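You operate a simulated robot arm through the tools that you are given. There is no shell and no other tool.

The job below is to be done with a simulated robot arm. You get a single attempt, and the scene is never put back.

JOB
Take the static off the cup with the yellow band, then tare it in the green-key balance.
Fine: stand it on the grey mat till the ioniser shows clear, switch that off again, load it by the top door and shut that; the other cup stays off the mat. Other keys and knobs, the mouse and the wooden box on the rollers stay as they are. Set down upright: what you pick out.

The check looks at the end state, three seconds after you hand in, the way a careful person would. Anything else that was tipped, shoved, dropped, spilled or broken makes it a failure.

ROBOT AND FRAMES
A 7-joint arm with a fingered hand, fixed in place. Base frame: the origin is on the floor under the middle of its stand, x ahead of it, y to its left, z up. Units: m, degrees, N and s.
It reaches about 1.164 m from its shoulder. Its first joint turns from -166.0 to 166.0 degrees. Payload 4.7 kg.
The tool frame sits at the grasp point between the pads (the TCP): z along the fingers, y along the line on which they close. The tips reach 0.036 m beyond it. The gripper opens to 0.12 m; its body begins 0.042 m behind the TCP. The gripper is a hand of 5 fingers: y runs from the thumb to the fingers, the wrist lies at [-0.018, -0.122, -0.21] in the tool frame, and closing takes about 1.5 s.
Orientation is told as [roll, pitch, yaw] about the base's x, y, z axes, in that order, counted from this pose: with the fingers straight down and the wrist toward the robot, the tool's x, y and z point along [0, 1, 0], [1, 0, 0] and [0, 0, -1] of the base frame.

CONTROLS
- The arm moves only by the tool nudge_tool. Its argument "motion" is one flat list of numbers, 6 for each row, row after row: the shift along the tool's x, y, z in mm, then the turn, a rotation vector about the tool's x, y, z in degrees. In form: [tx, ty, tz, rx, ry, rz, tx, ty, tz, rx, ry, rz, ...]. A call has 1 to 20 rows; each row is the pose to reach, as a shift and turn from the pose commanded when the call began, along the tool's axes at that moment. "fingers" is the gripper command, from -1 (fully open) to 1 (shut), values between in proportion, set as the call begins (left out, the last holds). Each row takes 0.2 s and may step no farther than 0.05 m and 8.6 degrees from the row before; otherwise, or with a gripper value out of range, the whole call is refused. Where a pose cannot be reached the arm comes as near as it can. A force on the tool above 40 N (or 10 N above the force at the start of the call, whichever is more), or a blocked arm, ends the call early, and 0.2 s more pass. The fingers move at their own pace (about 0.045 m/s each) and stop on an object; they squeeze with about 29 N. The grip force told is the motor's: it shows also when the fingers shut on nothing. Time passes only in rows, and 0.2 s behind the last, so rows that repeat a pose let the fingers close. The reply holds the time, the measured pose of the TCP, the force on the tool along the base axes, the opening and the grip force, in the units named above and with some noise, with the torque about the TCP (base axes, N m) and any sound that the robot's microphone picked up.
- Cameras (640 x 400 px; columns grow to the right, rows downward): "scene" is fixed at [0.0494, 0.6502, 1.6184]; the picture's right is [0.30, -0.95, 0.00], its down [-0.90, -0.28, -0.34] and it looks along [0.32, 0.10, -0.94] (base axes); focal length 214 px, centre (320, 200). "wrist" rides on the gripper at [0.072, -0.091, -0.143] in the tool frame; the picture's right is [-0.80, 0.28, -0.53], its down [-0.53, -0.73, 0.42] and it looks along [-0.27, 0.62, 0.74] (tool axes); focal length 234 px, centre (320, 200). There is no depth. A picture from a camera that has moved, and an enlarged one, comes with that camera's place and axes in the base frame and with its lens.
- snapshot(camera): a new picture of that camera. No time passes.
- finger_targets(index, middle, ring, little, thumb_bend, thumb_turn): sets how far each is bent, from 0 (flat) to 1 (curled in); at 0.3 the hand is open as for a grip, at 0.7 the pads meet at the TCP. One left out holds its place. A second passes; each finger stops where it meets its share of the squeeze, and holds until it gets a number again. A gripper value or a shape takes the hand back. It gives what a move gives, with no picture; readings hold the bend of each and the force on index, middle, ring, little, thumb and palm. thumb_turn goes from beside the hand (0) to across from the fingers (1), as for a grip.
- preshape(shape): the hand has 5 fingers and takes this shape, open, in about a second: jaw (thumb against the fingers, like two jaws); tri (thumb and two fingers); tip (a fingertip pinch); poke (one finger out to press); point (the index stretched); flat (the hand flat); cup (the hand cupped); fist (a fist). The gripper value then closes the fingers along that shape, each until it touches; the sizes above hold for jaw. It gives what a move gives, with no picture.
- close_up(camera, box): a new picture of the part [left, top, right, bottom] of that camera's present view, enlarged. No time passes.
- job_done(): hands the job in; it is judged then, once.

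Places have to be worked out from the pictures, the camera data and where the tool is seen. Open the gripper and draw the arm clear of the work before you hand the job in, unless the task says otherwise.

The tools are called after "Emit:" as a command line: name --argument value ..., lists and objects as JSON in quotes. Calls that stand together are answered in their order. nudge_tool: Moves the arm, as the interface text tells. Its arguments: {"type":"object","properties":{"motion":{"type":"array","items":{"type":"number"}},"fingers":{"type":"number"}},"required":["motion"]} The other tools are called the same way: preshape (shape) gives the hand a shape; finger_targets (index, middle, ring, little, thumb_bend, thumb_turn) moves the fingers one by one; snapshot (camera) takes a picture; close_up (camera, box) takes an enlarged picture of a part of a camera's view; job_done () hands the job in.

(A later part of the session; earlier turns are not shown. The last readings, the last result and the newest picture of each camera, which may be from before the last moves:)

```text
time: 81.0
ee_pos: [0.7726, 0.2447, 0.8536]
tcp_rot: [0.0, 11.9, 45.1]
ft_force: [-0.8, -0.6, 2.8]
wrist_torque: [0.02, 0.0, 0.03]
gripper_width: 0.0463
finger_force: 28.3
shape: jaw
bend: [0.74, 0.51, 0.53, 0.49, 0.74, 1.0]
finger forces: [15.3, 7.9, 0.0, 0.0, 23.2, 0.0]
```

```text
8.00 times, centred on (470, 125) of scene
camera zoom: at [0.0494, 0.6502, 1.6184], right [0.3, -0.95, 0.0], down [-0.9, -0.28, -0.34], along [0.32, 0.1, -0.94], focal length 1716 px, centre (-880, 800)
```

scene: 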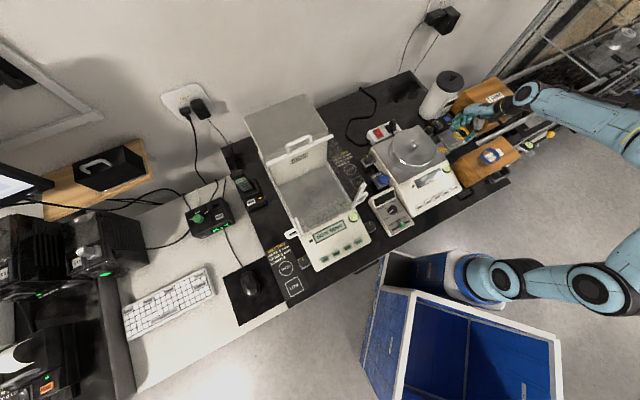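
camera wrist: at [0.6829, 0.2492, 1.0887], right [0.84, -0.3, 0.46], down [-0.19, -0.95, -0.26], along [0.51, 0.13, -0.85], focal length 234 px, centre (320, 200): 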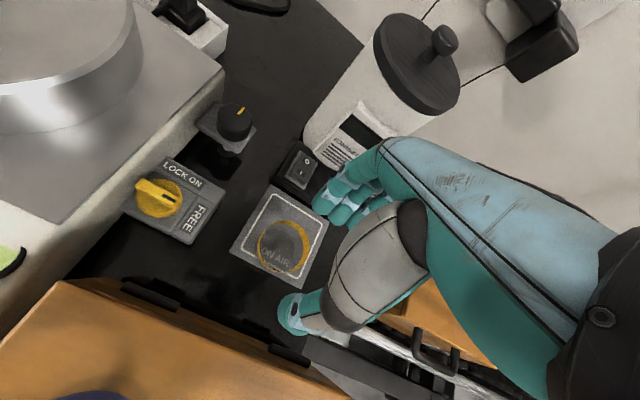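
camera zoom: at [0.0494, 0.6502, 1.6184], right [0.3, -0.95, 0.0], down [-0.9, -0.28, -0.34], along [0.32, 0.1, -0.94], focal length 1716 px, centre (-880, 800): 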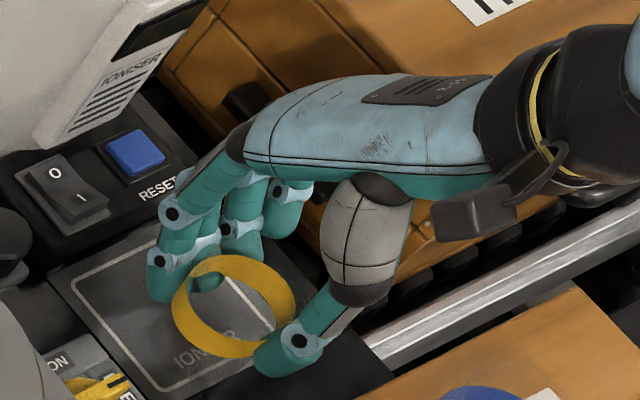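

Grip firm again (28 N) with the cup centred. I lift 20 mm and check it hangs upright.

Emit:
nudge_tool --motion '[0, -1, -5, 0, 0, 0, 0, -2.1, -10, 0, 0, 0, 0, -4.2, -19.6, 0, 0, 0]'

Emit:
close_up --camera "scene" --box '[440, 95, 500, 145]'

Emit:
close_up --camera "wrist" --box '[230, 170, 360, 320]'

```text
time: 81.8
ee_pos: [0.7724, 0.2437, 0.8747]
tcp_rot: [0.0, 11.9, 44.9]
ft_force: [-0.2, 0.3, 0.0]
wrist_torque: [0.0, 0.01, 0.0]
gripper_width: 0.0463
finger_force: 28.7
shape: jaw
bend: [0.74, 0.51, 0.53, 0.49, 0.74, 1.0]
finger forces: [15.8, 8.2, 0.1, 0.0, 23.0, 0.0]
```

```text
8.00 times, centred on (470, 120) of scene
camera zoom: at [0.0494, 0.6502, 1.6184], right [0.3, -0.95, 0.0], down [-0.9, -0.28, -0.34], along [0.32, 0.1, -0.94], focal length 1716 px, centre (-880, 840)
```

zoom: 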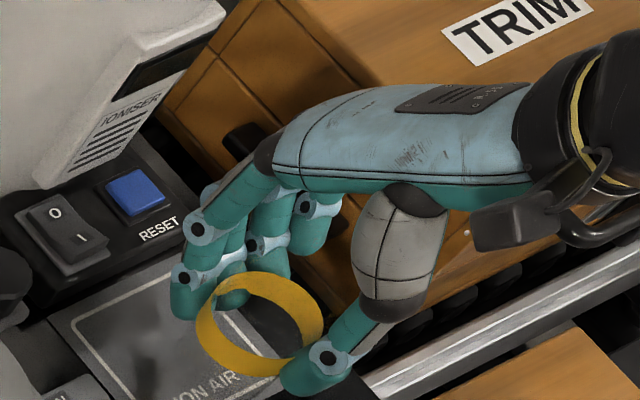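

```text
2.67 times, centred on (295, 245) of wrist
camera zoom: at [0.6792, 0.2532, 1.0333], right [0.84, -0.3, 0.46], down [-0.19, -0.95, -0.26], along [0.51, 0.13, -0.85], focal length 624 px, centre (387, 80)
```

zoom: 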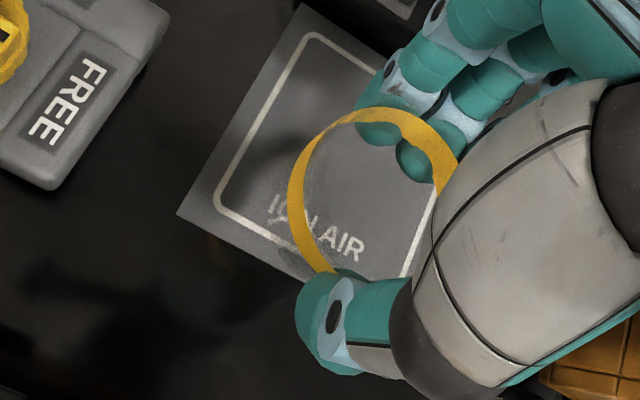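

The cup is held well. I raise it to z≈1.20, clear of everything.

Emit:
nudge_tool --motion '[0, -8, -39, 0, 0, 0, 0, -17, -78, 0, 0, 0, 0, -25, -117, 0, 0, 0, 0, -33, -156, 0, 0, 0, 0, -42, -196, 0, 0, 0, 0, -50, -235, 0, 0, 0, 0, -58, -274, 0, 0, 0, 0, -67.6, -318, 0, 0, 0]'

Emit:
snapshot --camera "scene"

```text
time: 83.6
ee_pos: [0.7725, 0.245, 1.2]
tcp_rot: [0.0, 12.1, 45.0]
ft_force: [0.6, -0.3, -0.4]
wrist_torque: [0.01, 0.04, -0.03]
gripper_width: 0.0459
finger_force: 28.6
shape: jaw
bend: [0.74, 0.51, 0.53, 0.49, 0.74, 1.0]
finger forces: [15.7, 8.3, 0.0, 0.0, 22.9, 0.0]
```

```text
taken
```

scene: 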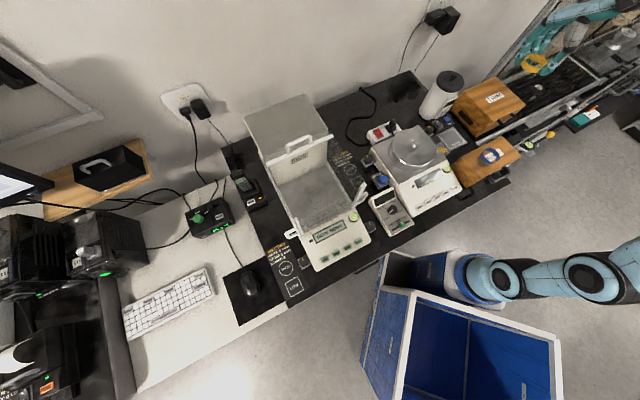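

I now carry the cup level across to above the balance chamber, aiming at (0.305, 0.749, 1.20).

Emit:
nudge_tool --motion '[36, 1.3, -0.3, 0, 0, 0, 72, 2.6, -0.6, 0, 0, 0, 108, 4, -0.8, 0, 0, 0, 145, 5.3, -1.1, 0, 0, 0, 181, 6.6, -1.4, 0, 0, 0, 217, 7.9, -1.7, 0, 0, 0, 253, 9.3, -1.9, 0, 0, 0, 289, 10.6, -2.2, 0, 0, 0, 325, 11.9, -2.5, 0, 0, 0, 362, 13.2, -2.8, 0, 0, 0, 398, 14.5, -3.1, 0, 0, 0, 434, 15.9, -3.3, 0, 0, 0, 470, 17.2, -3.6, 0, 0, 0, 506, 18.5, -3.9, 0, 0, 0, 542, 19.8, -4.2, 0, 0, 0, 579, 21.2, -4.4, 0, 0, 0, 615, 22.5, -4.7, 0, 0, 0, 651, 23.8, -5, 0, 0, 0, 686, 25, -5.2, 0, 0, 0, 686, 25, -5.2, 0, 0, 0]'

Emit:
snapshot --camera "wrist"

Emit:
snapshot --camera "scene"

```text
time: 87.8
ee_pos: [0.3048, 0.7475, 1.1971]
tcp_rot: [0.1, 12.0, 45.1]
ft_force: [-0.2, 0.0, -0.4]
wrist_torque: [0.02, 0.02, 0.01]
gripper_width: 0.0457
finger_force: 28.9
shape: jaw
bend: [0.74, 0.51, 0.53, 0.49, 0.74, 1.0]
finger forces: [16.0, 8.3, 0.1, 0.0, 22.8, 0.0]
```

```text
taken
camera wrist: at [0.2127, 0.7574, 1.355], right [0.84, -0.3, 0.46], down [-0.19, -0.95, -0.26], along [0.51, 0.13, -0.85], focal length 234 px, centre (320, 200)
```

wrist: 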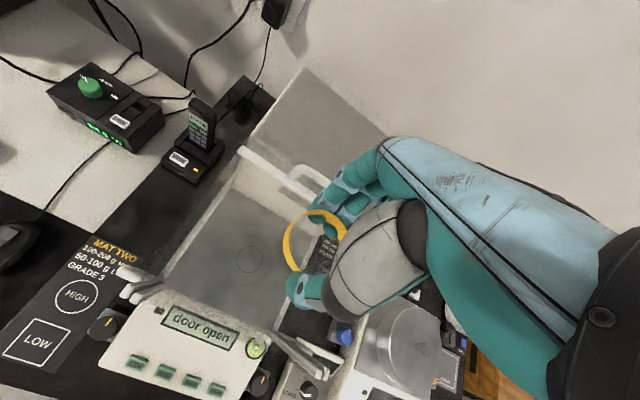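

```text
taken
```

scene: 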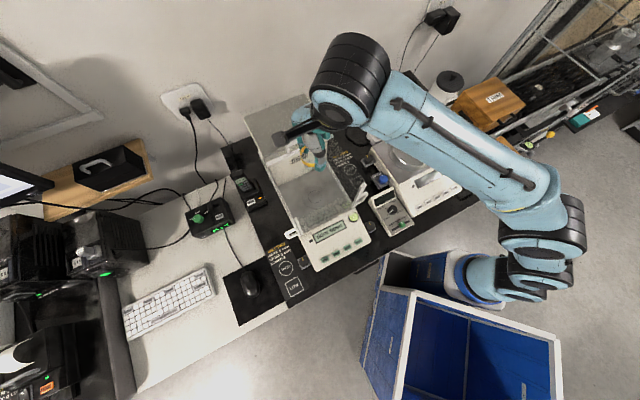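

The cup hovers above the open chamber. I enlarge the wrist view to fix the pan and wall positions.

Emit:
close_up --camera "wrist" --box '[110, 130, 370, 400]'

Emit:
close_up --camera "scene" --box '[240, 90, 380, 240]'

```text
1.48 times, centred on (240, 265) of wrist
camera zoom: at [0.2127, 0.7574, 1.355], right [0.84, -0.3, 0.46], down [-0.19, -0.95, -0.26], along [0.51, 0.13, -0.85], focal length 347 px, centre (438, 104)
```

zoom: 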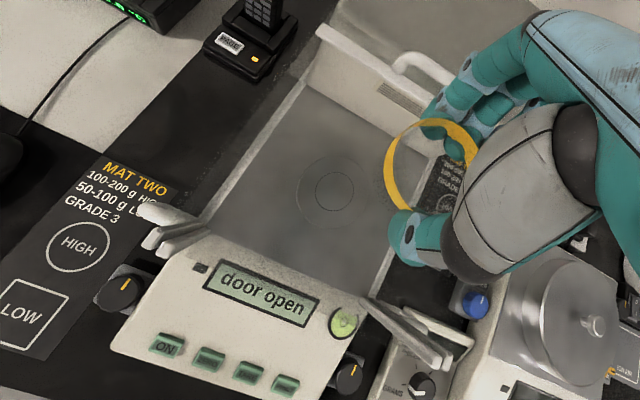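

```text
2.67 times, centred on (310, 165) of scene
camera zoom: at [0.0494, 0.6502, 1.6184], right [0.3, -0.95, 0.0], down [-0.9, -0.28, -0.34], along [0.32, 0.1, -0.94], focal length 572 px, centre (347, 293)
```

zoom: 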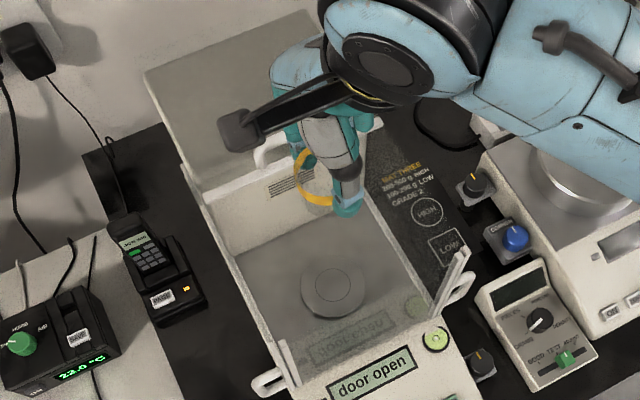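

Pan centre comes out near (0.306, 0.750), right under the cup, and the hand fits between the walls. I descend in stages, first to z≈1.08.

Emit:
nudge_tool --motion '[0, 9, 28, 0, 0, 0, 0, 15, 57, 0, 0, 0, 0, 21, 85, 0, 0, 0, 0, 27.2, 113.8, 0, 0, 0, 0, 27.2, 113.8, 0, 0, 0]'

Emit:
snapshot --camera "wrist"

Emit:
close_up --camera "scene" --box '[250, 110, 370, 240]'

```text
time: 89.0
ee_pos: [0.308, 0.7481, 1.0821]
tcp_rot: [0.0, 12.0, 45.0]
ft_force: [-0.5, 0.1, -0.8]
wrist_torque: [-0.05, 0.01, -0.02]
gripper_width: 0.0459
finger_force: 28.9
shape: jaw
bend: [0.74, 0.51, 0.53, 0.49, 0.74, 1.0]
finger forces: [15.9, 8.3, 0.1, 0.1, 22.8, 0.0]
```

```text
taken
camera wrist: at [0.2147, 0.7566, 1.2398], right [0.84, -0.3, 0.46], down [-0.19, -0.95, -0.26], along [0.51, 0.13, -0.85], focal length 234 px, centre (320, 200)
```

wrist: 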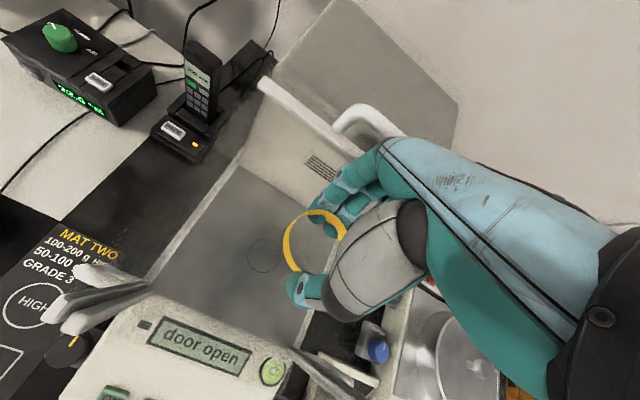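

```text
3.08 times, centred on (310, 175) of scene
camera zoom: at [0.0494, 0.6502, 1.6184], right [0.3, -0.95, 0.0], down [-0.9, -0.28, -0.34], along [0.32, 0.1, -0.94], focal length 660 px, centre (351, 277)
```

zoom: 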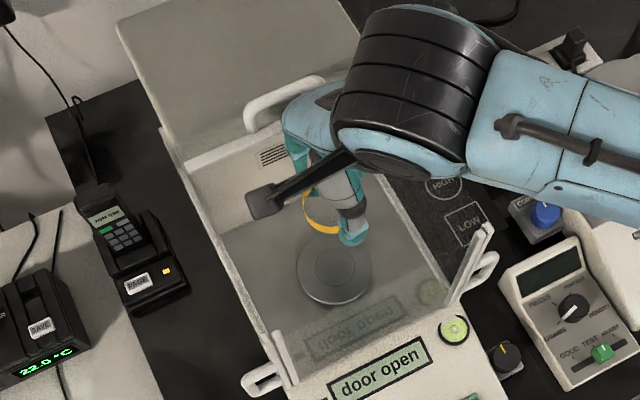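

The hand is entering the chamber cleanly. I go down to z≈1.00 and check clearances.

Emit:
nudge_tool --motion '[0, 4.2, 20, 0, 0, 0, 0, 8.5, 40, 0, 0, 0, 0, 12.8, 60, 0, 0, 0, 0, 17, 80, 0, 0, 0, 0, 17, 80, 0, 0, 0]'

Emit:
snapshot --camera "wrist"

Emit:
close_up --camera "scene" --box '[250, 110, 370, 240]'

```text
time: 90.2
ee_pos: [0.3064, 0.7472, 1.0021]
tcp_rot: [-0.1, 12.0, 45.1]
ft_force: [-0.8, -0.3, -1.4]
wrist_torque: [-0.04, -0.01, 0.03]
gripper_width: 0.0456
finger_force: 29.0
shape: jaw
bend: [0.74, 0.51, 0.53, 0.49, 0.74, 1.0]
finger forces: [16.0, 8.3, 0.0, 0.0, 22.8, 0.0]
```

```text
taken
camera wrist: at [0.2138, 0.7565, 1.1604], right [0.84, -0.3, 0.46], down [-0.19, -0.95, -0.26], along [0.51, 0.13, -0.85], focal length 234 px, centre (320, 200)
```

wrist: 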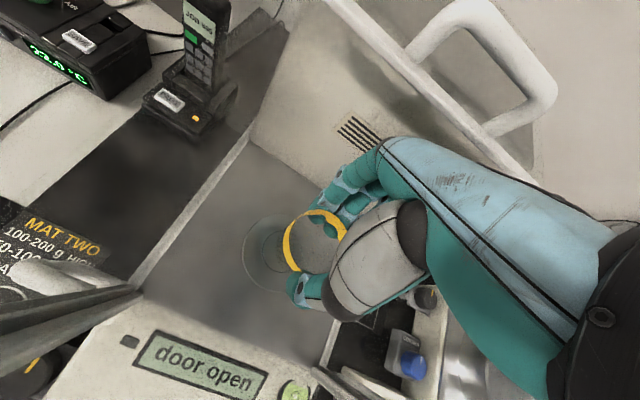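

```text
3.08 times, centred on (310, 175) of scene
camera zoom: at [0.0494, 0.6502, 1.6184], right [0.3, -0.95, 0.0], down [-0.9, -0.28, -0.34], along [0.32, 0.1, -0.94], focal length 660 px, centre (351, 277)
```

zoom: 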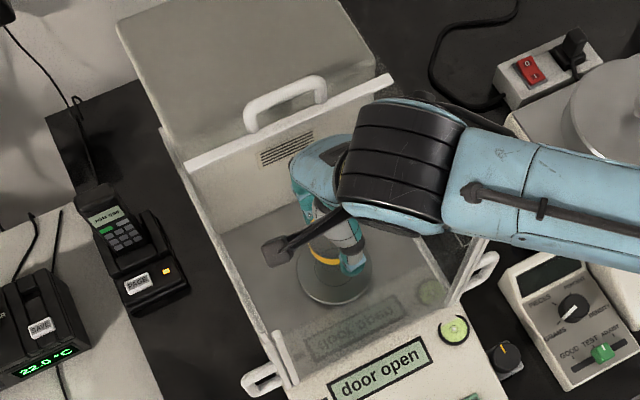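

Good clearance all around. I enlarge the view of the cup over the pan to check centring.

Emit:
close_up --camera "wrist" --box '[220, 180, 350, 310]'

Emit:
close_up --camera "scene" --box '[285, 165, 345, 215]'

```text
3.08 times, centred on (285, 245) of wrist
camera zoom: at [0.2138, 0.7565, 1.1604], right [0.84, -0.3, 0.46], down [-0.19, -0.95, -0.26], along [0.51, 0.13, -0.85], focal length 720 px, centre (428, 62)
```

zoom: 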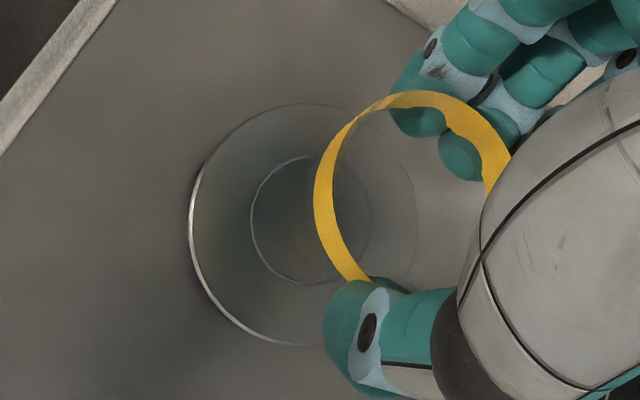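

```text
8.00 times, centred on (315, 190) of scene
camera zoom: at [0.0494, 0.6502, 1.6184], right [0.3, -0.95, 0.0], down [-0.9, -0.28, -0.34], along [0.32, 0.1, -0.94], focal length 1716 px, centre (360, 280)
```

zoom: 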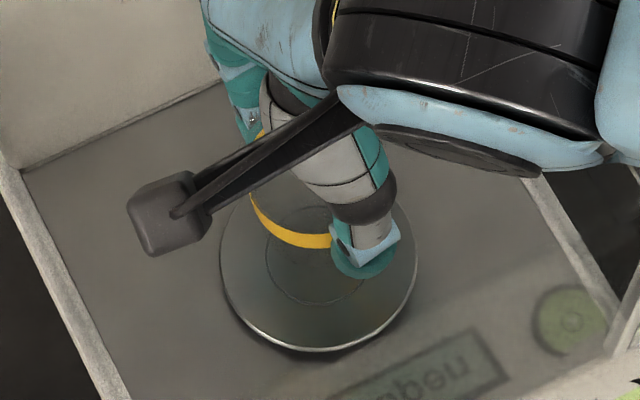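

The pan centre measures (0.303, 0.749, 0.89) and the cup is within 3 mm of it. I lower to about 7 mm above the pan.

Emit:
nudge_tool --motion '[2, 3, 14, 0, 0, 0, 2, 6, 29, 0, 0, 0, 2, 9.4, 44, 0, 0, 0, 2, 9.4, 44, 0, 0, 0]'

Emit:
close_up --camera "wrist" --box '[220, 160, 370, 320]'

Emit:
close_up --camera "scene" --box '[270, 130, 360, 230]'

Emit:
snapshot --camera "wrist"

```text
time: 91.2
ee_pos: [0.3053, 0.7515, 0.9567]
tcp_rot: [0.1, 12.0, 45.0]
ft_force: [-0.3, 0.0, -1.2]
wrist_torque: [-0.02, 0.0, -0.02]
gripper_width: 0.0461
finger_force: 29.0
shape: jaw
bend: [0.74, 0.51, 0.53, 0.49, 0.74, 1.0]
finger forces: [16.1, 8.2, 0.0, 0.0, 22.7, 0.0]
```

```text
2.50 times, centred on (295, 240) of wrist
camera zoom: at [0.2125, 0.7594, 1.1147], right [0.84, -0.3, 0.46], down [-0.19, -0.95, -0.26], along [0.51, 0.13, -0.85], focal length 585 px, centre (382, 100)
```

zoom: 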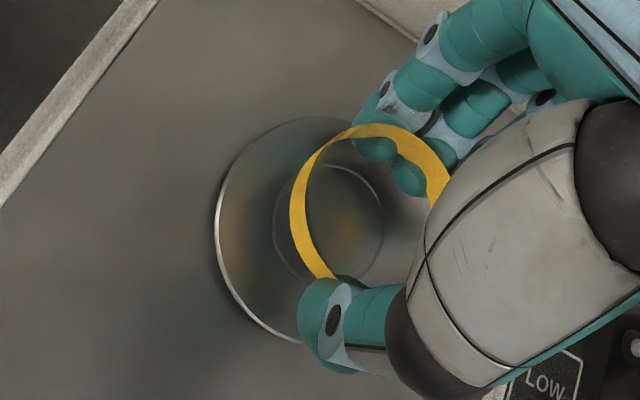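

```text
4.00 times, centred on (315, 180) of scene
camera zoom: at [0.0494, 0.6502, 1.6184], right [0.3, -0.95, 0.0], down [-0.9, -0.28, -0.34], along [0.32, 0.1, -0.94], focal length 858 px, centre (340, 280)
```

zoom: 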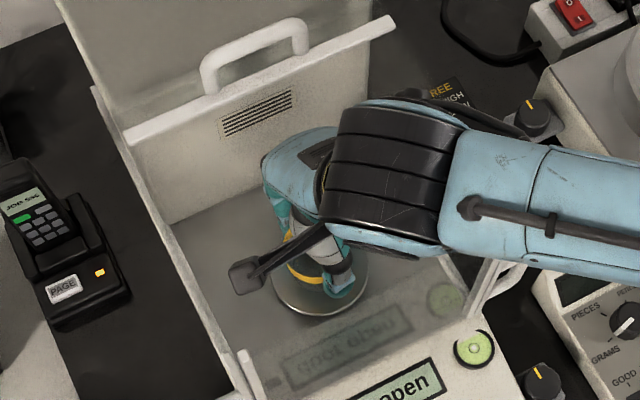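

```text
taken
camera wrist: at [0.2125, 0.7594, 1.1147], right [0.84, -0.3, 0.46], down [-0.19, -0.95, -0.26], along [0.51, 0.13, -0.85], focal length 234 px, centre (320, 200)
```

wrist: 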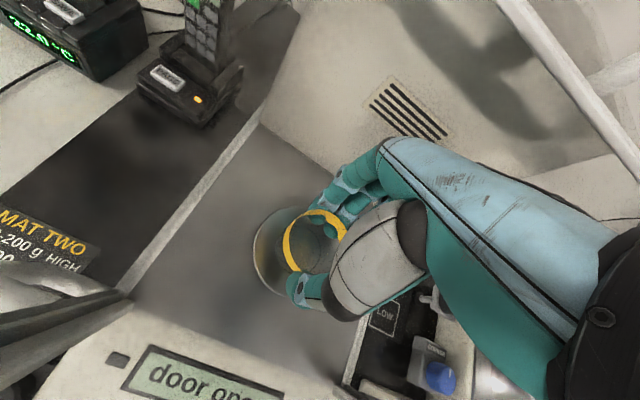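

Everything is clear and the cup is about 6 mm above the pan. I creep down, watching for contact force.

Emit:
nudge_tool --motion '[0, 0.2, 1, 0, 0, 0, 0, 0.4, 2, 0, 0, 0, 0, 0.6, 3, 0, 0, 0]'

Emit:
nudge_tool --motion '[0, 0.2, 1, 0, 0, 0, 0, 0.4, 2, 0, 0, 0]'

Emit:
close_up --camera "scene" --box '[290, 200, 360, 260]'

```text
time: 92.0
ee_pos: [0.3036, 0.7508, 0.9538]
tcp_rot: [0.0, 12.0, 45.1]
ft_force: [-0.8, 0.5, 0.0]
wrist_torque: [-0.01, -0.03, 0.05]
gripper_width: 0.0457
finger_force: 29.3
shape: jaw
bend: [0.74, 0.51, 0.53, 0.49, 0.74, 1.0]
finger forces: [15.9, 8.2, 0.0, 0.0, 22.8, 0.0]
```

```text
time: 92.6
ee_pos: [0.3039, 0.7497, 0.9494]
tcp_rot: [0.1, 11.9, 45.1]
ft_force: [-0.4, 0.2, -0.3]
wrist_torque: [0.02, -0.01, -0.05]
gripper_width: 0.0457
finger_force: 29.3
shape: jaw
bend: [0.74, 0.51, 0.53, 0.49, 0.74, 1.0]
finger forces: [16.0, 8.2, 0.0, 0.0, 22.6, 0.1]
```

```text
6.67 times, centred on (325, 230) of scene
camera zoom: at [0.0494, 0.6502, 1.6184], right [0.3, -0.95, 0.0], down [-0.9, -0.28, -0.34], along [0.32, 0.1, -0.94], focal length 1430 px, centre (287, 0)
```

zoom: 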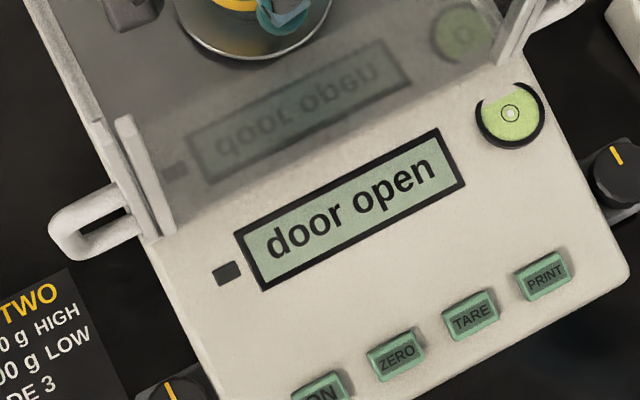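

No contact yet at TCP z≈0.9505. I continue creeping in 1 mm rows.

Emit:
nudge_tool --motion '[0, 0.2, 1, 0, 0, 0, 0, 0.4, 2, 0, 0, 0]'

Emit:
nudge_tool --motion '[0, 0.2, 1, 0, 0, 0, 0, 0.3, 1.5, 0, 0, 0]'

```text
time: 93.2
ee_pos: [0.3043, 0.7496, 0.9484]
tcp_rot: [0.0, 12.0, 45.1]
ft_force: [-0.9, -0.3, 0.8]
wrist_torque: [0.01, 0.0, 0.02]
gripper_width: 0.0457
finger_force: 29.0
shape: jaw
bend: [0.74, 0.51, 0.53, 0.49, 0.74, 1.0]
finger forces: [16.1, 8.2, 0.0, 0.1, 22.9, 0.0]
```

```text
time: 93.8
ee_pos: [0.3046, 0.7509, 0.9479]
tcp_rot: [0.0, 11.8, 45.0]
ft_force: [0.8, -0.8, 7.3]
wrist_torque: [0.05, -0.16, -0.03]
gripper_width: 0.0457
finger_force: 29.5
shape: jaw
bend: [0.74, 0.51, 0.53, 0.49, 0.74, 1.0]
finger forces: [15.7, 9.0, 0.1, 0.0, 24.0, 0.1]
```

Contact: 7 N upward; the cup stands on the pan. I ease up 1 mm and open gently.

Emit:
nudge_tool --motion '[0, -0.2, -1, 0, 0, 0, 0, -0.2, -1, 0, 0, 0]'

Emit:
nudge_tool --motion '[0, 0, 0, 0, 0, 0, 0, 0, 0, 0, 0, 0, 0, 0, 0, 0, 0, 0]' --fingers 0.0

Emit:
close_up --camera "wrist" --box '[220, 160, 370, 320]'

Emit:
close_up --camera "scene" --box '[285, 165, 345, 215]'

```text
time: 94.4
ee_pos: [0.3051, 0.7491, 0.9489]
tcp_rot: [0.0, 12.1, 45.1]
ft_force: [0.4, 2.0, 3.8]
wrist_torque: [0.17, -0.12, 0.02]
gripper_width: 0.0457
finger_force: 28.6
shape: jaw
bend: [0.74, 0.51, 0.53, 0.49, 0.74, 1.0]
finger forces: [16.8, 8.6, 0.0, 0.0, 23.1, 0.1]
```

```text
time: 95.2
ee_pos: [0.3056, 0.75, 0.9479]
tcp_rot: [0.0, 12.0, 45.0]
ft_force: [0.2, -0.1, 0.2]
wrist_torque: [-0.03, 0.02, -0.02]
gripper_width: 0.0598
finger_force: 0.1
shape: jaw
bend: [0.74, 0.45, 0.42, 0.41, 0.71, 1.0]
finger forces: [0.1, 0.0, 0.0, 0.0, 0.1, 0.1]
```

```text
2.50 times, centred on (295, 240) of wrist
camera zoom: at [0.2123, 0.7589, 1.1067], right [0.84, -0.3, 0.46], down [-0.19, -0.95, -0.26], along [0.51, 0.13, -0.85], focal length 585 px, centre (382, 100)
```

zoom: 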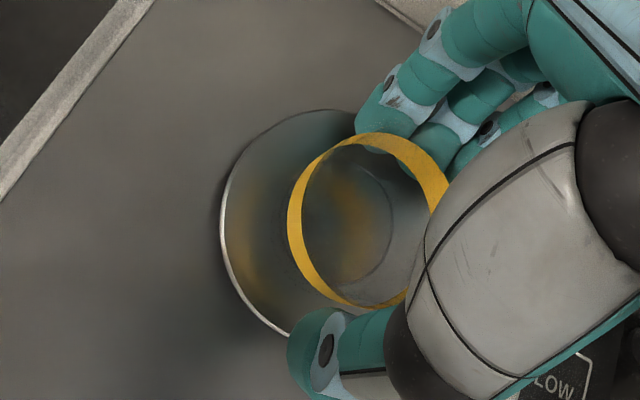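

```text
8.00 times, centred on (315, 190) of scene
camera zoom: at [0.0494, 0.6502, 1.6184], right [0.3, -0.95, 0.0], down [-0.9, -0.28, -0.34], along [0.32, 0.1, -0.94], focal length 1716 px, centre (360, 280)
```

zoom: 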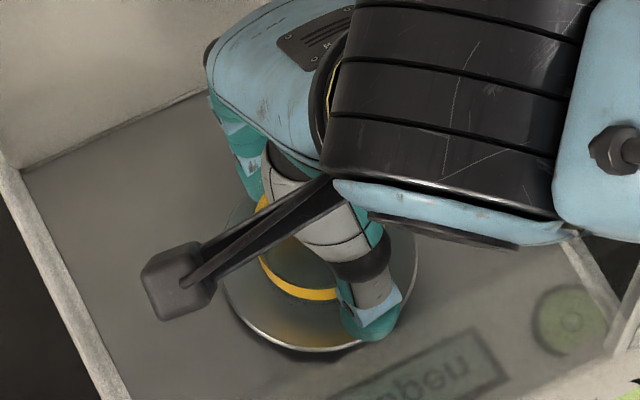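

The cup stands free on the pan. I open slightly more and rise straight out in small rows.

Emit:
nudge_tool --motion '[0, 0, 0, 0, 0, 0, 0, 0, 0, 0, 0, 0, 0, 0, 0, 0, 0, 0]' --fingers -0.25

Emit:
nudge_tool --motion '[0, -2, -10, 0, 0, 0, 0, -4.2, -20, 0, 0, 0, 0, -8.4, -39, 0, 0, 0, 0, -12.6, -59, 0, 0, 0, 0, -18.9, -88, 0, 0, 0, 0, -27.2, -127, 0, 0, 0, 0, -37.6, -176, 0, 0, 0, 0, -48, -225, 0, 0, 0, 0, -54, -254, 0, 0, 0]'

Emit:
snapshot --camera "wrist"

Emit:
snapshot --camera "scene"

```text
time: 96.0
ee_pos: [0.3051, 0.7496, 0.9486]
tcp_rot: [0.1, 12.0, 44.9]
ft_force: [-0.2, 0.8, -0.5]
wrist_torque: [0.01, 0.01, 0.02]
gripper_width: 0.0742
finger_force: 0.1
shape: jaw
bend: [0.28, 0.4, 0.37, 0.42, 0.64, 1.0]
finger forces: [0.0, 0.0, 0.1, 0.1, 0.1, 0.1]
```

```text
time: 98.0
ee_pos: [0.3053, 0.7502, 1.207]
tcp_rot: [0.0, 12.0, 45.1]
ft_force: [-0.8, 0.2, 0.2]
wrist_torque: [-0.01, -0.01, 0.02]
gripper_width: 0.0748
finger_force: 0.0
shape: jaw
bend: [0.28, 0.4, 0.37, 0.42, 0.64, 1.0]
finger forces: [0.0, 0.1, 0.0, 0.0, 0.0, 0.0]
```

```text
taken
camera wrist: at [0.2129, 0.7596, 1.3659], right [0.84, -0.3, 0.46], down [-0.19, -0.95, -0.26], along [0.51, 0.13, -0.85], focal length 234 px, centre (320, 200)
```

wrist: 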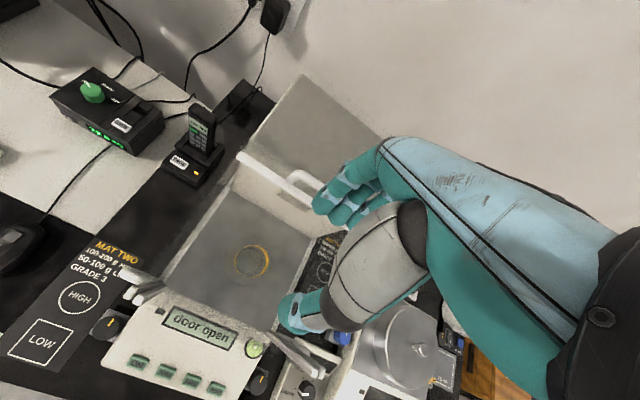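

```text
taken
```

scene: 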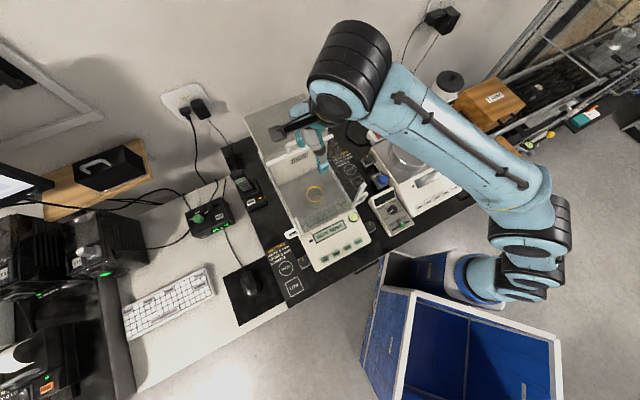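

Emit:
close_up --camera "wrist" --box '[200, 200, 310, 320]'

Emit:
close_up --camera "scene" --box '[270, 110, 370, 230]'

```text
3.33 times, centred on (255, 260) of wrist
camera zoom: at [0.2129, 0.7596, 1.3659], right [0.84, -0.3, 0.46], down [-0.19, -0.95, -0.26], along [0.51, 0.13, -0.85], focal length 781 px, centre (537, 0)
```

zoom: 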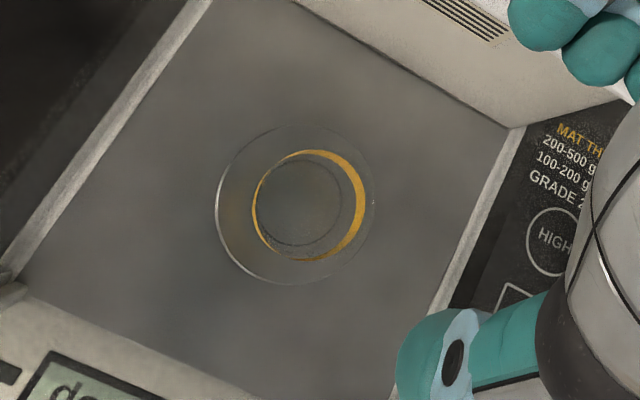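

```text
3.33 times, centred on (320, 170) of scene
camera zoom: at [0.0494, 0.6502, 1.6184], right [0.3, -0.95, 0.0], down [-0.9, -0.28, -0.34], along [0.32, 0.1, -0.94], focal length 715 px, centre (320, 300)
```

zoom: 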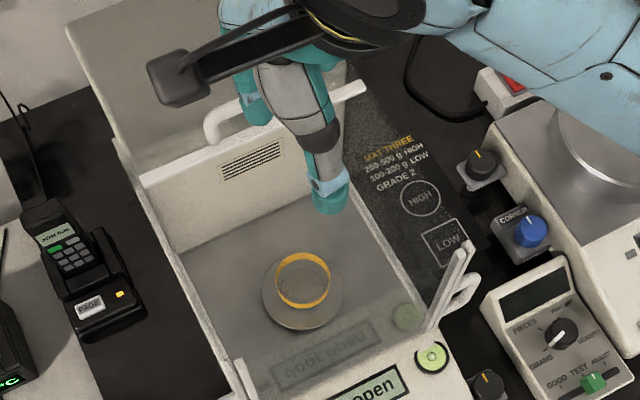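

The cup stands upright in the middle of the pan. Now for closing the door: I level the hand, open it, and lower slightly, still above the chamber.

Emit:
nudge_tool --motion '[0, 1, 5, -4, 0, 0, 0, 2.5, 11, -8, 0, 0, 0, 3.5, 16.6, -12, 0, 0, 0, 3.5, 16.6, -12, 0, 0]' --fingers -1

Emit:
snapshot --camera "wrist"

Emit:
close_up --camera "scene" --box '[240, 90, 360, 210]'

```text
time: 99.0
ee_pos: [0.3034, 0.7493, 1.1899]
tcp_rot: [-0.1, 0.0, 45.0]
ft_force: [-1.0, 0.4, 0.6]
wrist_torque: [0.01, -0.06, 0.01]
gripper_width: 0.1196
finger_force: 0.1
shape: jaw
bend: [0.3, 0.3, 0.3, 0.3, 0.3, 0.98]
finger forces: [0.0, 0.0, 0.0, 0.0, 0.0, 0.0]
```

```text
taken
camera wrist: at [0.1882, 0.7368, 1.3331], right [0.77, -0.37, 0.53], down [-0.14, -0.89, -0.42], along [0.63, 0.25, -0.74], focal length 234 px, centre (320, 200)
```

wrist: 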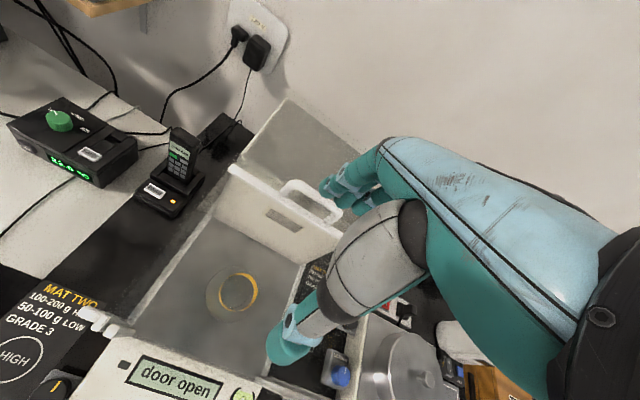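

```text
3.33 times, centred on (300, 150) of scene
camera zoom: at [0.0494, 0.6502, 1.6184], right [0.3, -0.95, 0.0], down [-0.9, -0.28, -0.34], along [0.32, 0.1, -0.94], focal length 715 px, centre (387, 367)
```

zoom: 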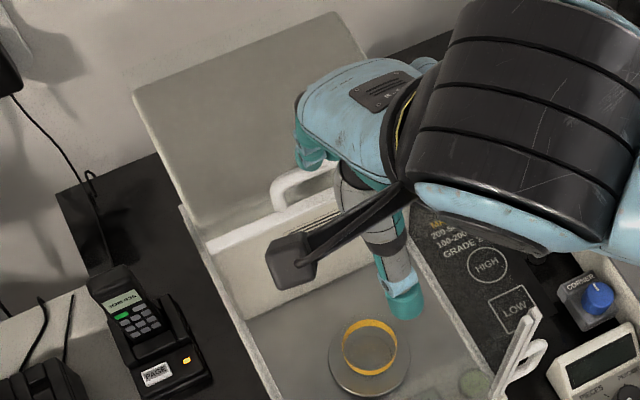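

I enlarge the handle to fix its present position.

Emit:
close_up --camera "wrist" --box '[230, 150, 350, 240]'

```text
4.44 times, centred on (290, 195) of wrist
camera zoom: at [0.1882, 0.7368, 1.3331], right [0.77, -0.37, 0.53], down [-0.14, -0.89, -0.42], along [0.63, 0.25, -0.74], focal length 1041 px, centre (453, 222)
```

zoom: 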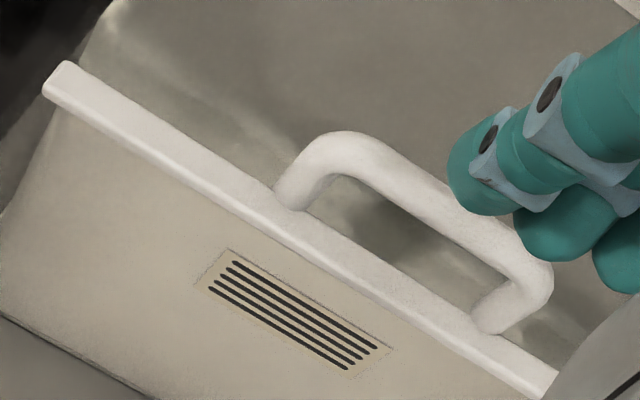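

The handle bar is now at p≈-0.314, q≈0.836 (base ≈(0.369, 0.813)). I move back over it at z 1.19 and then lower to z≈1.137 with the bar between thumb and fingers.

Emit:
nudge_tool --motion '[-1, 31, 0, 0, 0, 0, -2, 62, 0, 0, 0, 0, -2, 93, 0, 0, 0, 0, -2, 93, 0, 0, 0, 0]'

Emit:
snapshot --camera "wrist"

Emit:
close_up --camera "wrist" --box '[210, 160, 350, 300]'

```text
time: 100.0
ee_pos: [0.3719, 0.8143, 1.1909]
tcp_rot: [0.0, 0.0, 44.9]
ft_force: [-0.5, 0.5, -0.5]
wrist_torque: [0.02, -0.01, 0.01]
gripper_width: 0.1198
finger_force: 0.0
shape: jaw
bend: [0.3, 0.3, 0.3, 0.3, 0.3, 0.98]
finger forces: [0.0, 0.0, 0.0, 0.1, 0.1, 0.0]
```

```text
taken
camera wrist: at [0.2552, 0.8015, 1.3338], right [0.77, -0.37, 0.53], down [-0.14, -0.89, -0.42], along [0.63, 0.25, -0.74], focal length 234 px, centre (320, 200)
```

wrist: 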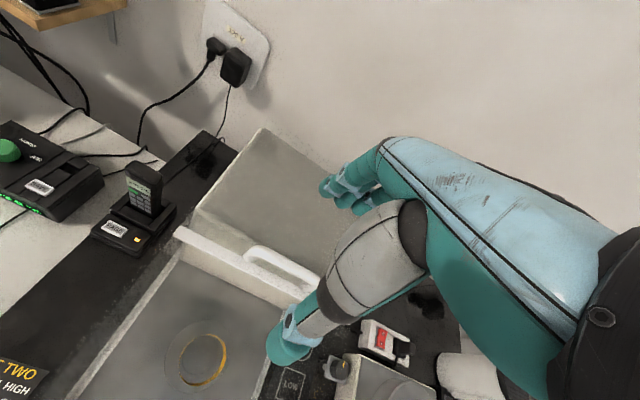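

```text
2.86 times, centred on (280, 230) of wrist
camera zoom: at [0.2552, 0.8015, 1.3338], right [0.77, -0.37, 0.53], down [-0.14, -0.89, -0.42], along [0.63, 0.25, -0.74], focal length 669 px, centre (434, 114)
```

zoom: 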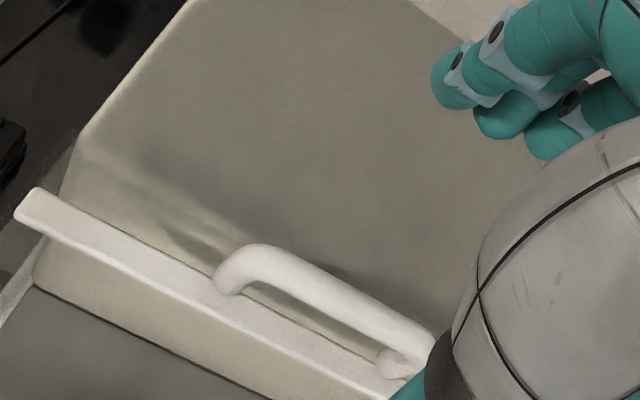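

The TCP line meets the bar's middle. I lower 53 mm to cage the bar.

Emit:
nudge_tool --motion '[0, 0, 20, 0, 0, 0, 0, 0, 38, 0, 0, 0, 0, 0, 48, 0, 0, 0, 0, 0, 53, 0, 0, 0, 0, 0, 53, 0, 0, 0]'

Emit:
nudge_tool --motion '[0, 0, 0, 0, 0, 0, 0, 0, 0, 0, 0, 0, 0, 0, 0, 0, 0, 0, 0, 0, 0, 0, 0, 0, 0, 0, 0, 0, 0, 0, 0, 0, 0, 0, 0, 0]' --fingers 0.45

Emit:
close_up --camera "wrist" --box '[220, 150, 360, 300]'

```text
time: 101.2
ee_pos: [0.3705, 0.8134, 1.1386]
tcp_rot: [-0.1, 0.0, 45.1]
ft_force: [0.6, 0.3, 0.1]
wrist_torque: [-0.03, 0.01, 0.0]
gripper_width: 0.1201
finger_force: 0.0
shape: jaw
bend: [0.3, 0.3, 0.3, 0.3, 0.3, 0.98]
finger forces: [0.1, 0.0, 0.1, 0.0, 0.0, 0.0]
```

```text
time: 102.6
ee_pos: [0.3706, 0.814, 1.1391]
tcp_rot: [0.0, -0.1, 44.9]
ft_force: [-0.3, -0.7, -0.4]
wrist_torque: [0.04, -0.04, 0.01]
gripper_width: 0.0336
finger_force: 0.1
shape: jaw
bend: [0.74, 0.55, 0.53, 0.49, 0.74, 1.0]
finger forces: [0.1, 0.0, 0.1, 0.0, 0.0, 0.0]
```

```text
2.67 times, centred on (290, 225) of wrist
camera zoom: at [0.2553, 0.8009, 1.2818], right [0.77, -0.37, 0.53], down [-0.14, -0.89, -0.42], along [0.63, 0.25, -0.74], focal length 624 px, centre (400, 133)
```

zoom: 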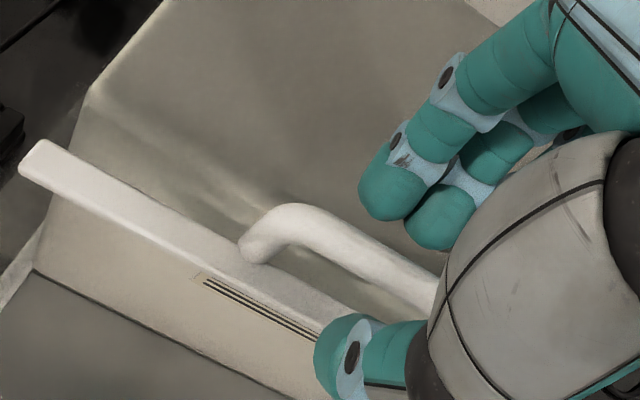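

The bar is caged. I pull the door forward 150 mm in even steps.

Emit:
nudge_tool --motion '[0, -10, 0, 0, 0, 0, 0, -20, 0, 0, 0, 0, 0, -32, 0, 0, 0, 0, 0, -44, 0, 0, 0, 0, 0, -56, 0, 0, 0, 0, 0, -68, 0, 0, 0, 0, 0, -80, 0, 0, 0, 0, 0, -92, 0, 0, 0, 0, 0, -104, 0, 0, 0, 0, 0, -116, 0, 0, 0, 0, 0, -128, 0, 0, 0, 0, 0, -140, 0, 0, 0, 0, 0, -150, 0, 0, 0, 0]'

Emit:
snapshot --camera "wrist"

Emit:
close_up --camera "scene" --box '[250, 100, 380, 250]'

```text
time: 105.4
ee_pos: [0.2651, 0.7076, 1.1404]
tcp_rot: [0.0, 0.0, 45.0]
ft_force: [0.7, -0.1, 0.7]
wrist_torque: [0.0, -0.01, 0.01]
gripper_width: 0.0332
finger_force: 0.1
shape: jaw
bend: [0.74, 0.55, 0.53, 0.49, 0.74, 1.0]
finger forces: [0.1, 0.0, 0.2, 0.1, 0.0, 0.0]
```

```text
taken
camera wrist: at [0.1498, 0.6945, 1.282], right [0.77, -0.37, 0.53], down [-0.14, -0.89, -0.42], along [0.63, 0.25, -0.74], focal length 234 px, centre (320, 200)
```

wrist: 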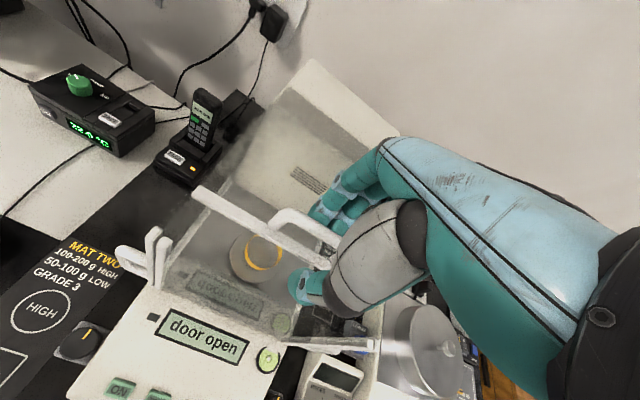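

```text
2.67 times, centred on (315, 175) of scene
camera zoom: at [0.0494, 0.6502, 1.6184], right [0.3, -0.95, 0.0], down [-0.9, -0.28, -0.34], along [0.32, 0.1, -0.94], focal length 572 px, centre (333, 267)
```

zoom: 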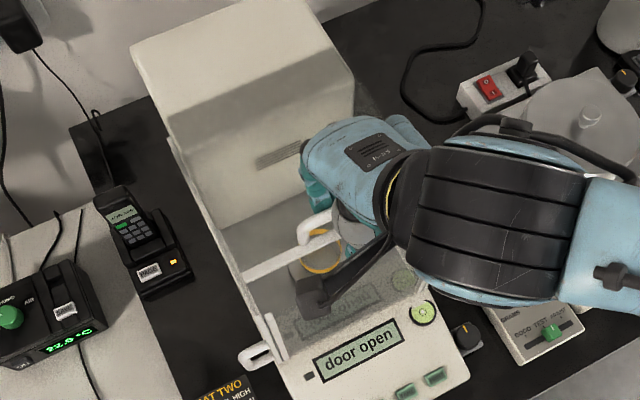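

The door comes along with the hand; about 40 mm remain. I continue 28 mm and then creep to the closed stop.

Emit:
nudge_tool --motion '[0, -7, 0, 0, 0, 0, 0, -14, 0, 0, 0, 0, 0, -21, 0, 0, 0, 0, 0, -28, 0, 0, 0, 0]'

Emit:
nudge_tool --motion '[0, -3, 0, 0, 0, 0, 0, -6, 0, 0, 0, 0, 0, -9, 0, 0, 0, 0]'

Emit:
close_up --camera "wrist" --box '[120, 180, 360, 400]'

Emit:
close_up --camera "scene" --box '[270, 160, 390, 280]'

```text
time: 106.4
ee_pos: [0.2469, 0.6884, 1.1381]
tcp_rot: [0.0, 0.0, 45.2]
ft_force: [-0.7, 0.1, 0.9]
wrist_torque: [-0.02, -0.01, -0.02]
gripper_width: 0.0333
finger_force: 0.2
shape: jaw
bend: [0.74, 0.55, 0.53, 0.49, 0.74, 1.0]
finger forces: [0.0, 0.1, 0.4, 0.0, 0.1, 0.0]
```

```text
time: 107.2
ee_pos: [0.2404, 0.6816, 1.1394]
tcp_rot: [-0.1, 0.0, 45.0]
ft_force: [-0.4, 0.2, 0.0]
wrist_torque: [0.03, 0.01, 0.02]
gripper_width: 0.0333
finger_force: 0.1
shape: jaw
bend: [0.74, 0.55, 0.53, 0.49, 0.74, 1.0]
finger forces: [0.1, 0.0, 0.5, 0.0, 0.1, 0.1]
```

```text
1.82 times, centred on (240, 290) of wrist
camera zoom: at [0.1242, 0.6682, 1.2816], right [0.77, -0.37, 0.53], down [-0.14, -0.89, -0.42], along [0.63, 0.25, -0.74], focal length 426 px, centre (466, 36)
```

zoom: 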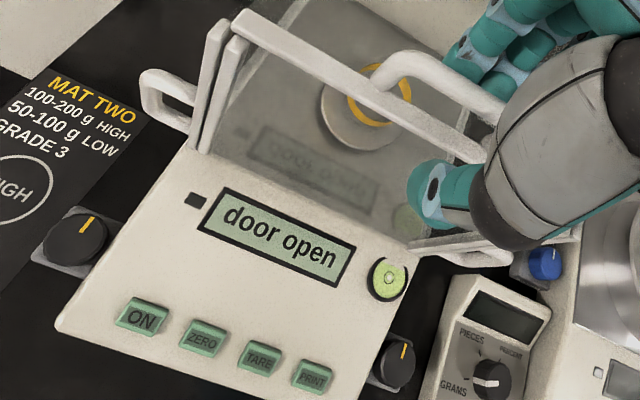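

```text
3.33 times, centred on (330, 220) of scene
camera zoom: at [0.0494, 0.6502, 1.6184], right [0.3, -0.95, 0.0], down [-0.9, -0.28, -0.34], along [0.32, 0.1, -0.94], focal length 715 px, centre (287, 133)
```

zoom: 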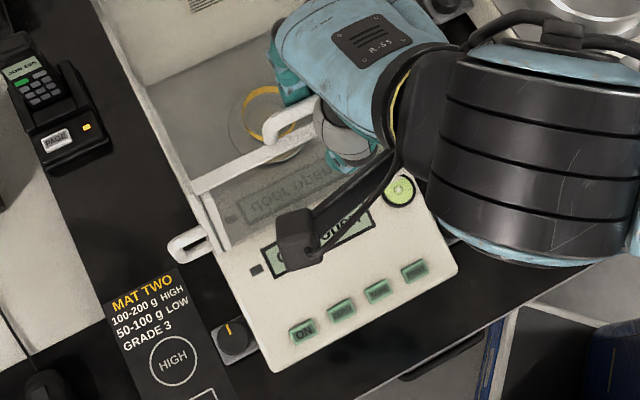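

The bar is nearly at the front posts but the display still says "door open". I creep on in 2 mm rows.

Emit:
nudge_tool --motion '[0, -2, 0, 0, 0, 0, 0, -4, 0, 0, 0, 0, 0, -6, 0, 0, 0, 0]'

Emit:
close_up --camera "wrist" --box '[120, 180, 360, 400]'

```text
time: 108.0
ee_pos: [0.2354, 0.6766, 1.1396]
tcp_rot: [0.0, 0.0, 45.0]
ft_force: [0.5, 0.1, 0.0]
wrist_torque: [-0.02, 0.0, 0.01]
gripper_width: 0.0333
finger_force: 0.0
shape: jaw
bend: [0.74, 0.55, 0.53, 0.49, 0.74, 1.0]
finger forces: [0.0, 0.0, 0.4, 0.0, 0.0, 0.0]
```

```text
1.82 times, centred on (240, 290) of wrist
camera zoom: at [0.1196, 0.6636, 1.281], right [0.77, -0.37, 0.53], down [-0.14, -0.89, -0.42], along [0.63, 0.25, -0.74], focal length 426 px, centre (466, 36)
```

zoom: 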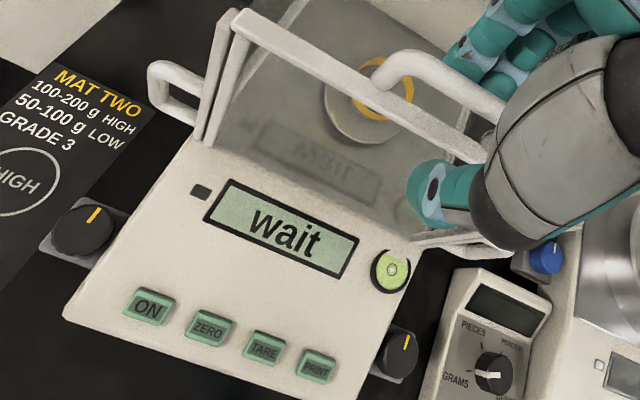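

The display changed to "wait": the door is registered shut, and the bar is back at its original place. I nudge 2 mm more to feel the stop.

Emit:
nudge_tool --motion '[0, -1, 0, 0, 0, 0, 0, -2, 0, 0, 0, 0]'

Emit:
close_up --camera "wrist" --box '[120, 180, 360, 400]'

```text
time: 108.6
ee_pos: [0.2347, 0.6757, 1.1374]
tcp_rot: [-0.1, 0.1, 45.0]
ft_force: [0.6, 0.3, 0.0]
wrist_torque: [0.0, -0.02, 0.01]
gripper_width: 0.033
finger_force: 0.0
shape: jaw
bend: [0.74, 0.55, 0.53, 0.49, 0.74, 1.0]
finger forces: [0.1, 0.0, 0.7, 0.1, 0.1, 0.0]
```

```text
1.82 times, centred on (240, 290) of wrist
camera zoom: at [0.1185, 0.6621, 1.2811], right [0.77, -0.37, 0.53], down [-0.14, -0.89, -0.42], along [0.63, 0.25, -0.74], focal length 426 px, centre (466, 36)
```

zoom: 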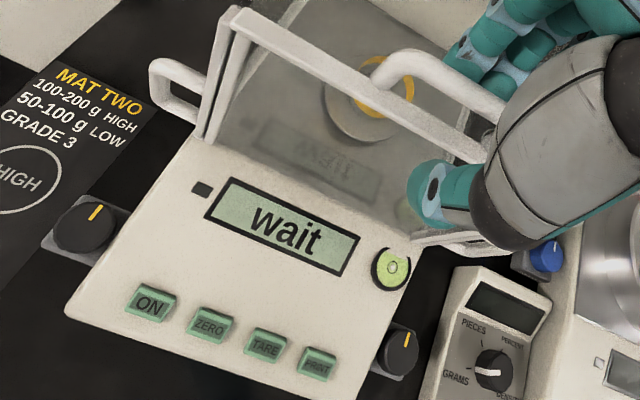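

Still light (0.7 N). I push 3 mm more, gently, to seat it.

Emit:
nudge_tool --motion '[0, -1, 0, 0, 0, 0, 0, -2, 0, 0, 0, 0, 0, -3, 0, 0, 0, 0]'

Emit:
close_up --camera "wrist" --box '[120, 180, 360, 400]'

```text
time: 109.4
ee_pos: [0.2306, 0.6745, 1.1381]
tcp_rot: [0.0, 0.0, 45.0]
ft_force: [3.5, 1.8, 0.9]
wrist_torque: [0.03, -0.09, 0.07]
gripper_width: 0.0334
finger_force: 0.1
shape: jaw
bend: [0.74, 0.55, 0.51, 0.49, 0.74, 1.0]
finger forces: [0.0, 0.0, 2.5, 0.0, 0.0, 0.1]
```

```text
1.82 times, centred on (240, 290) of wrist
camera zoom: at [0.1161, 0.6606, 1.2811], right [0.77, -0.37, 0.53], down [-0.14, -0.89, -0.42], along [0.63, 0.25, -0.74], focal length 426 px, centre (466, 36)
```

zoom: 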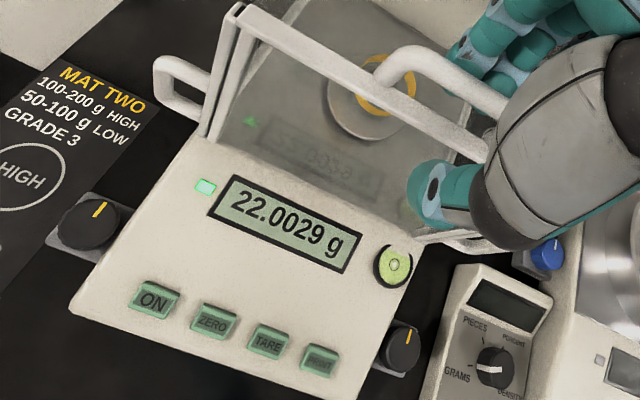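

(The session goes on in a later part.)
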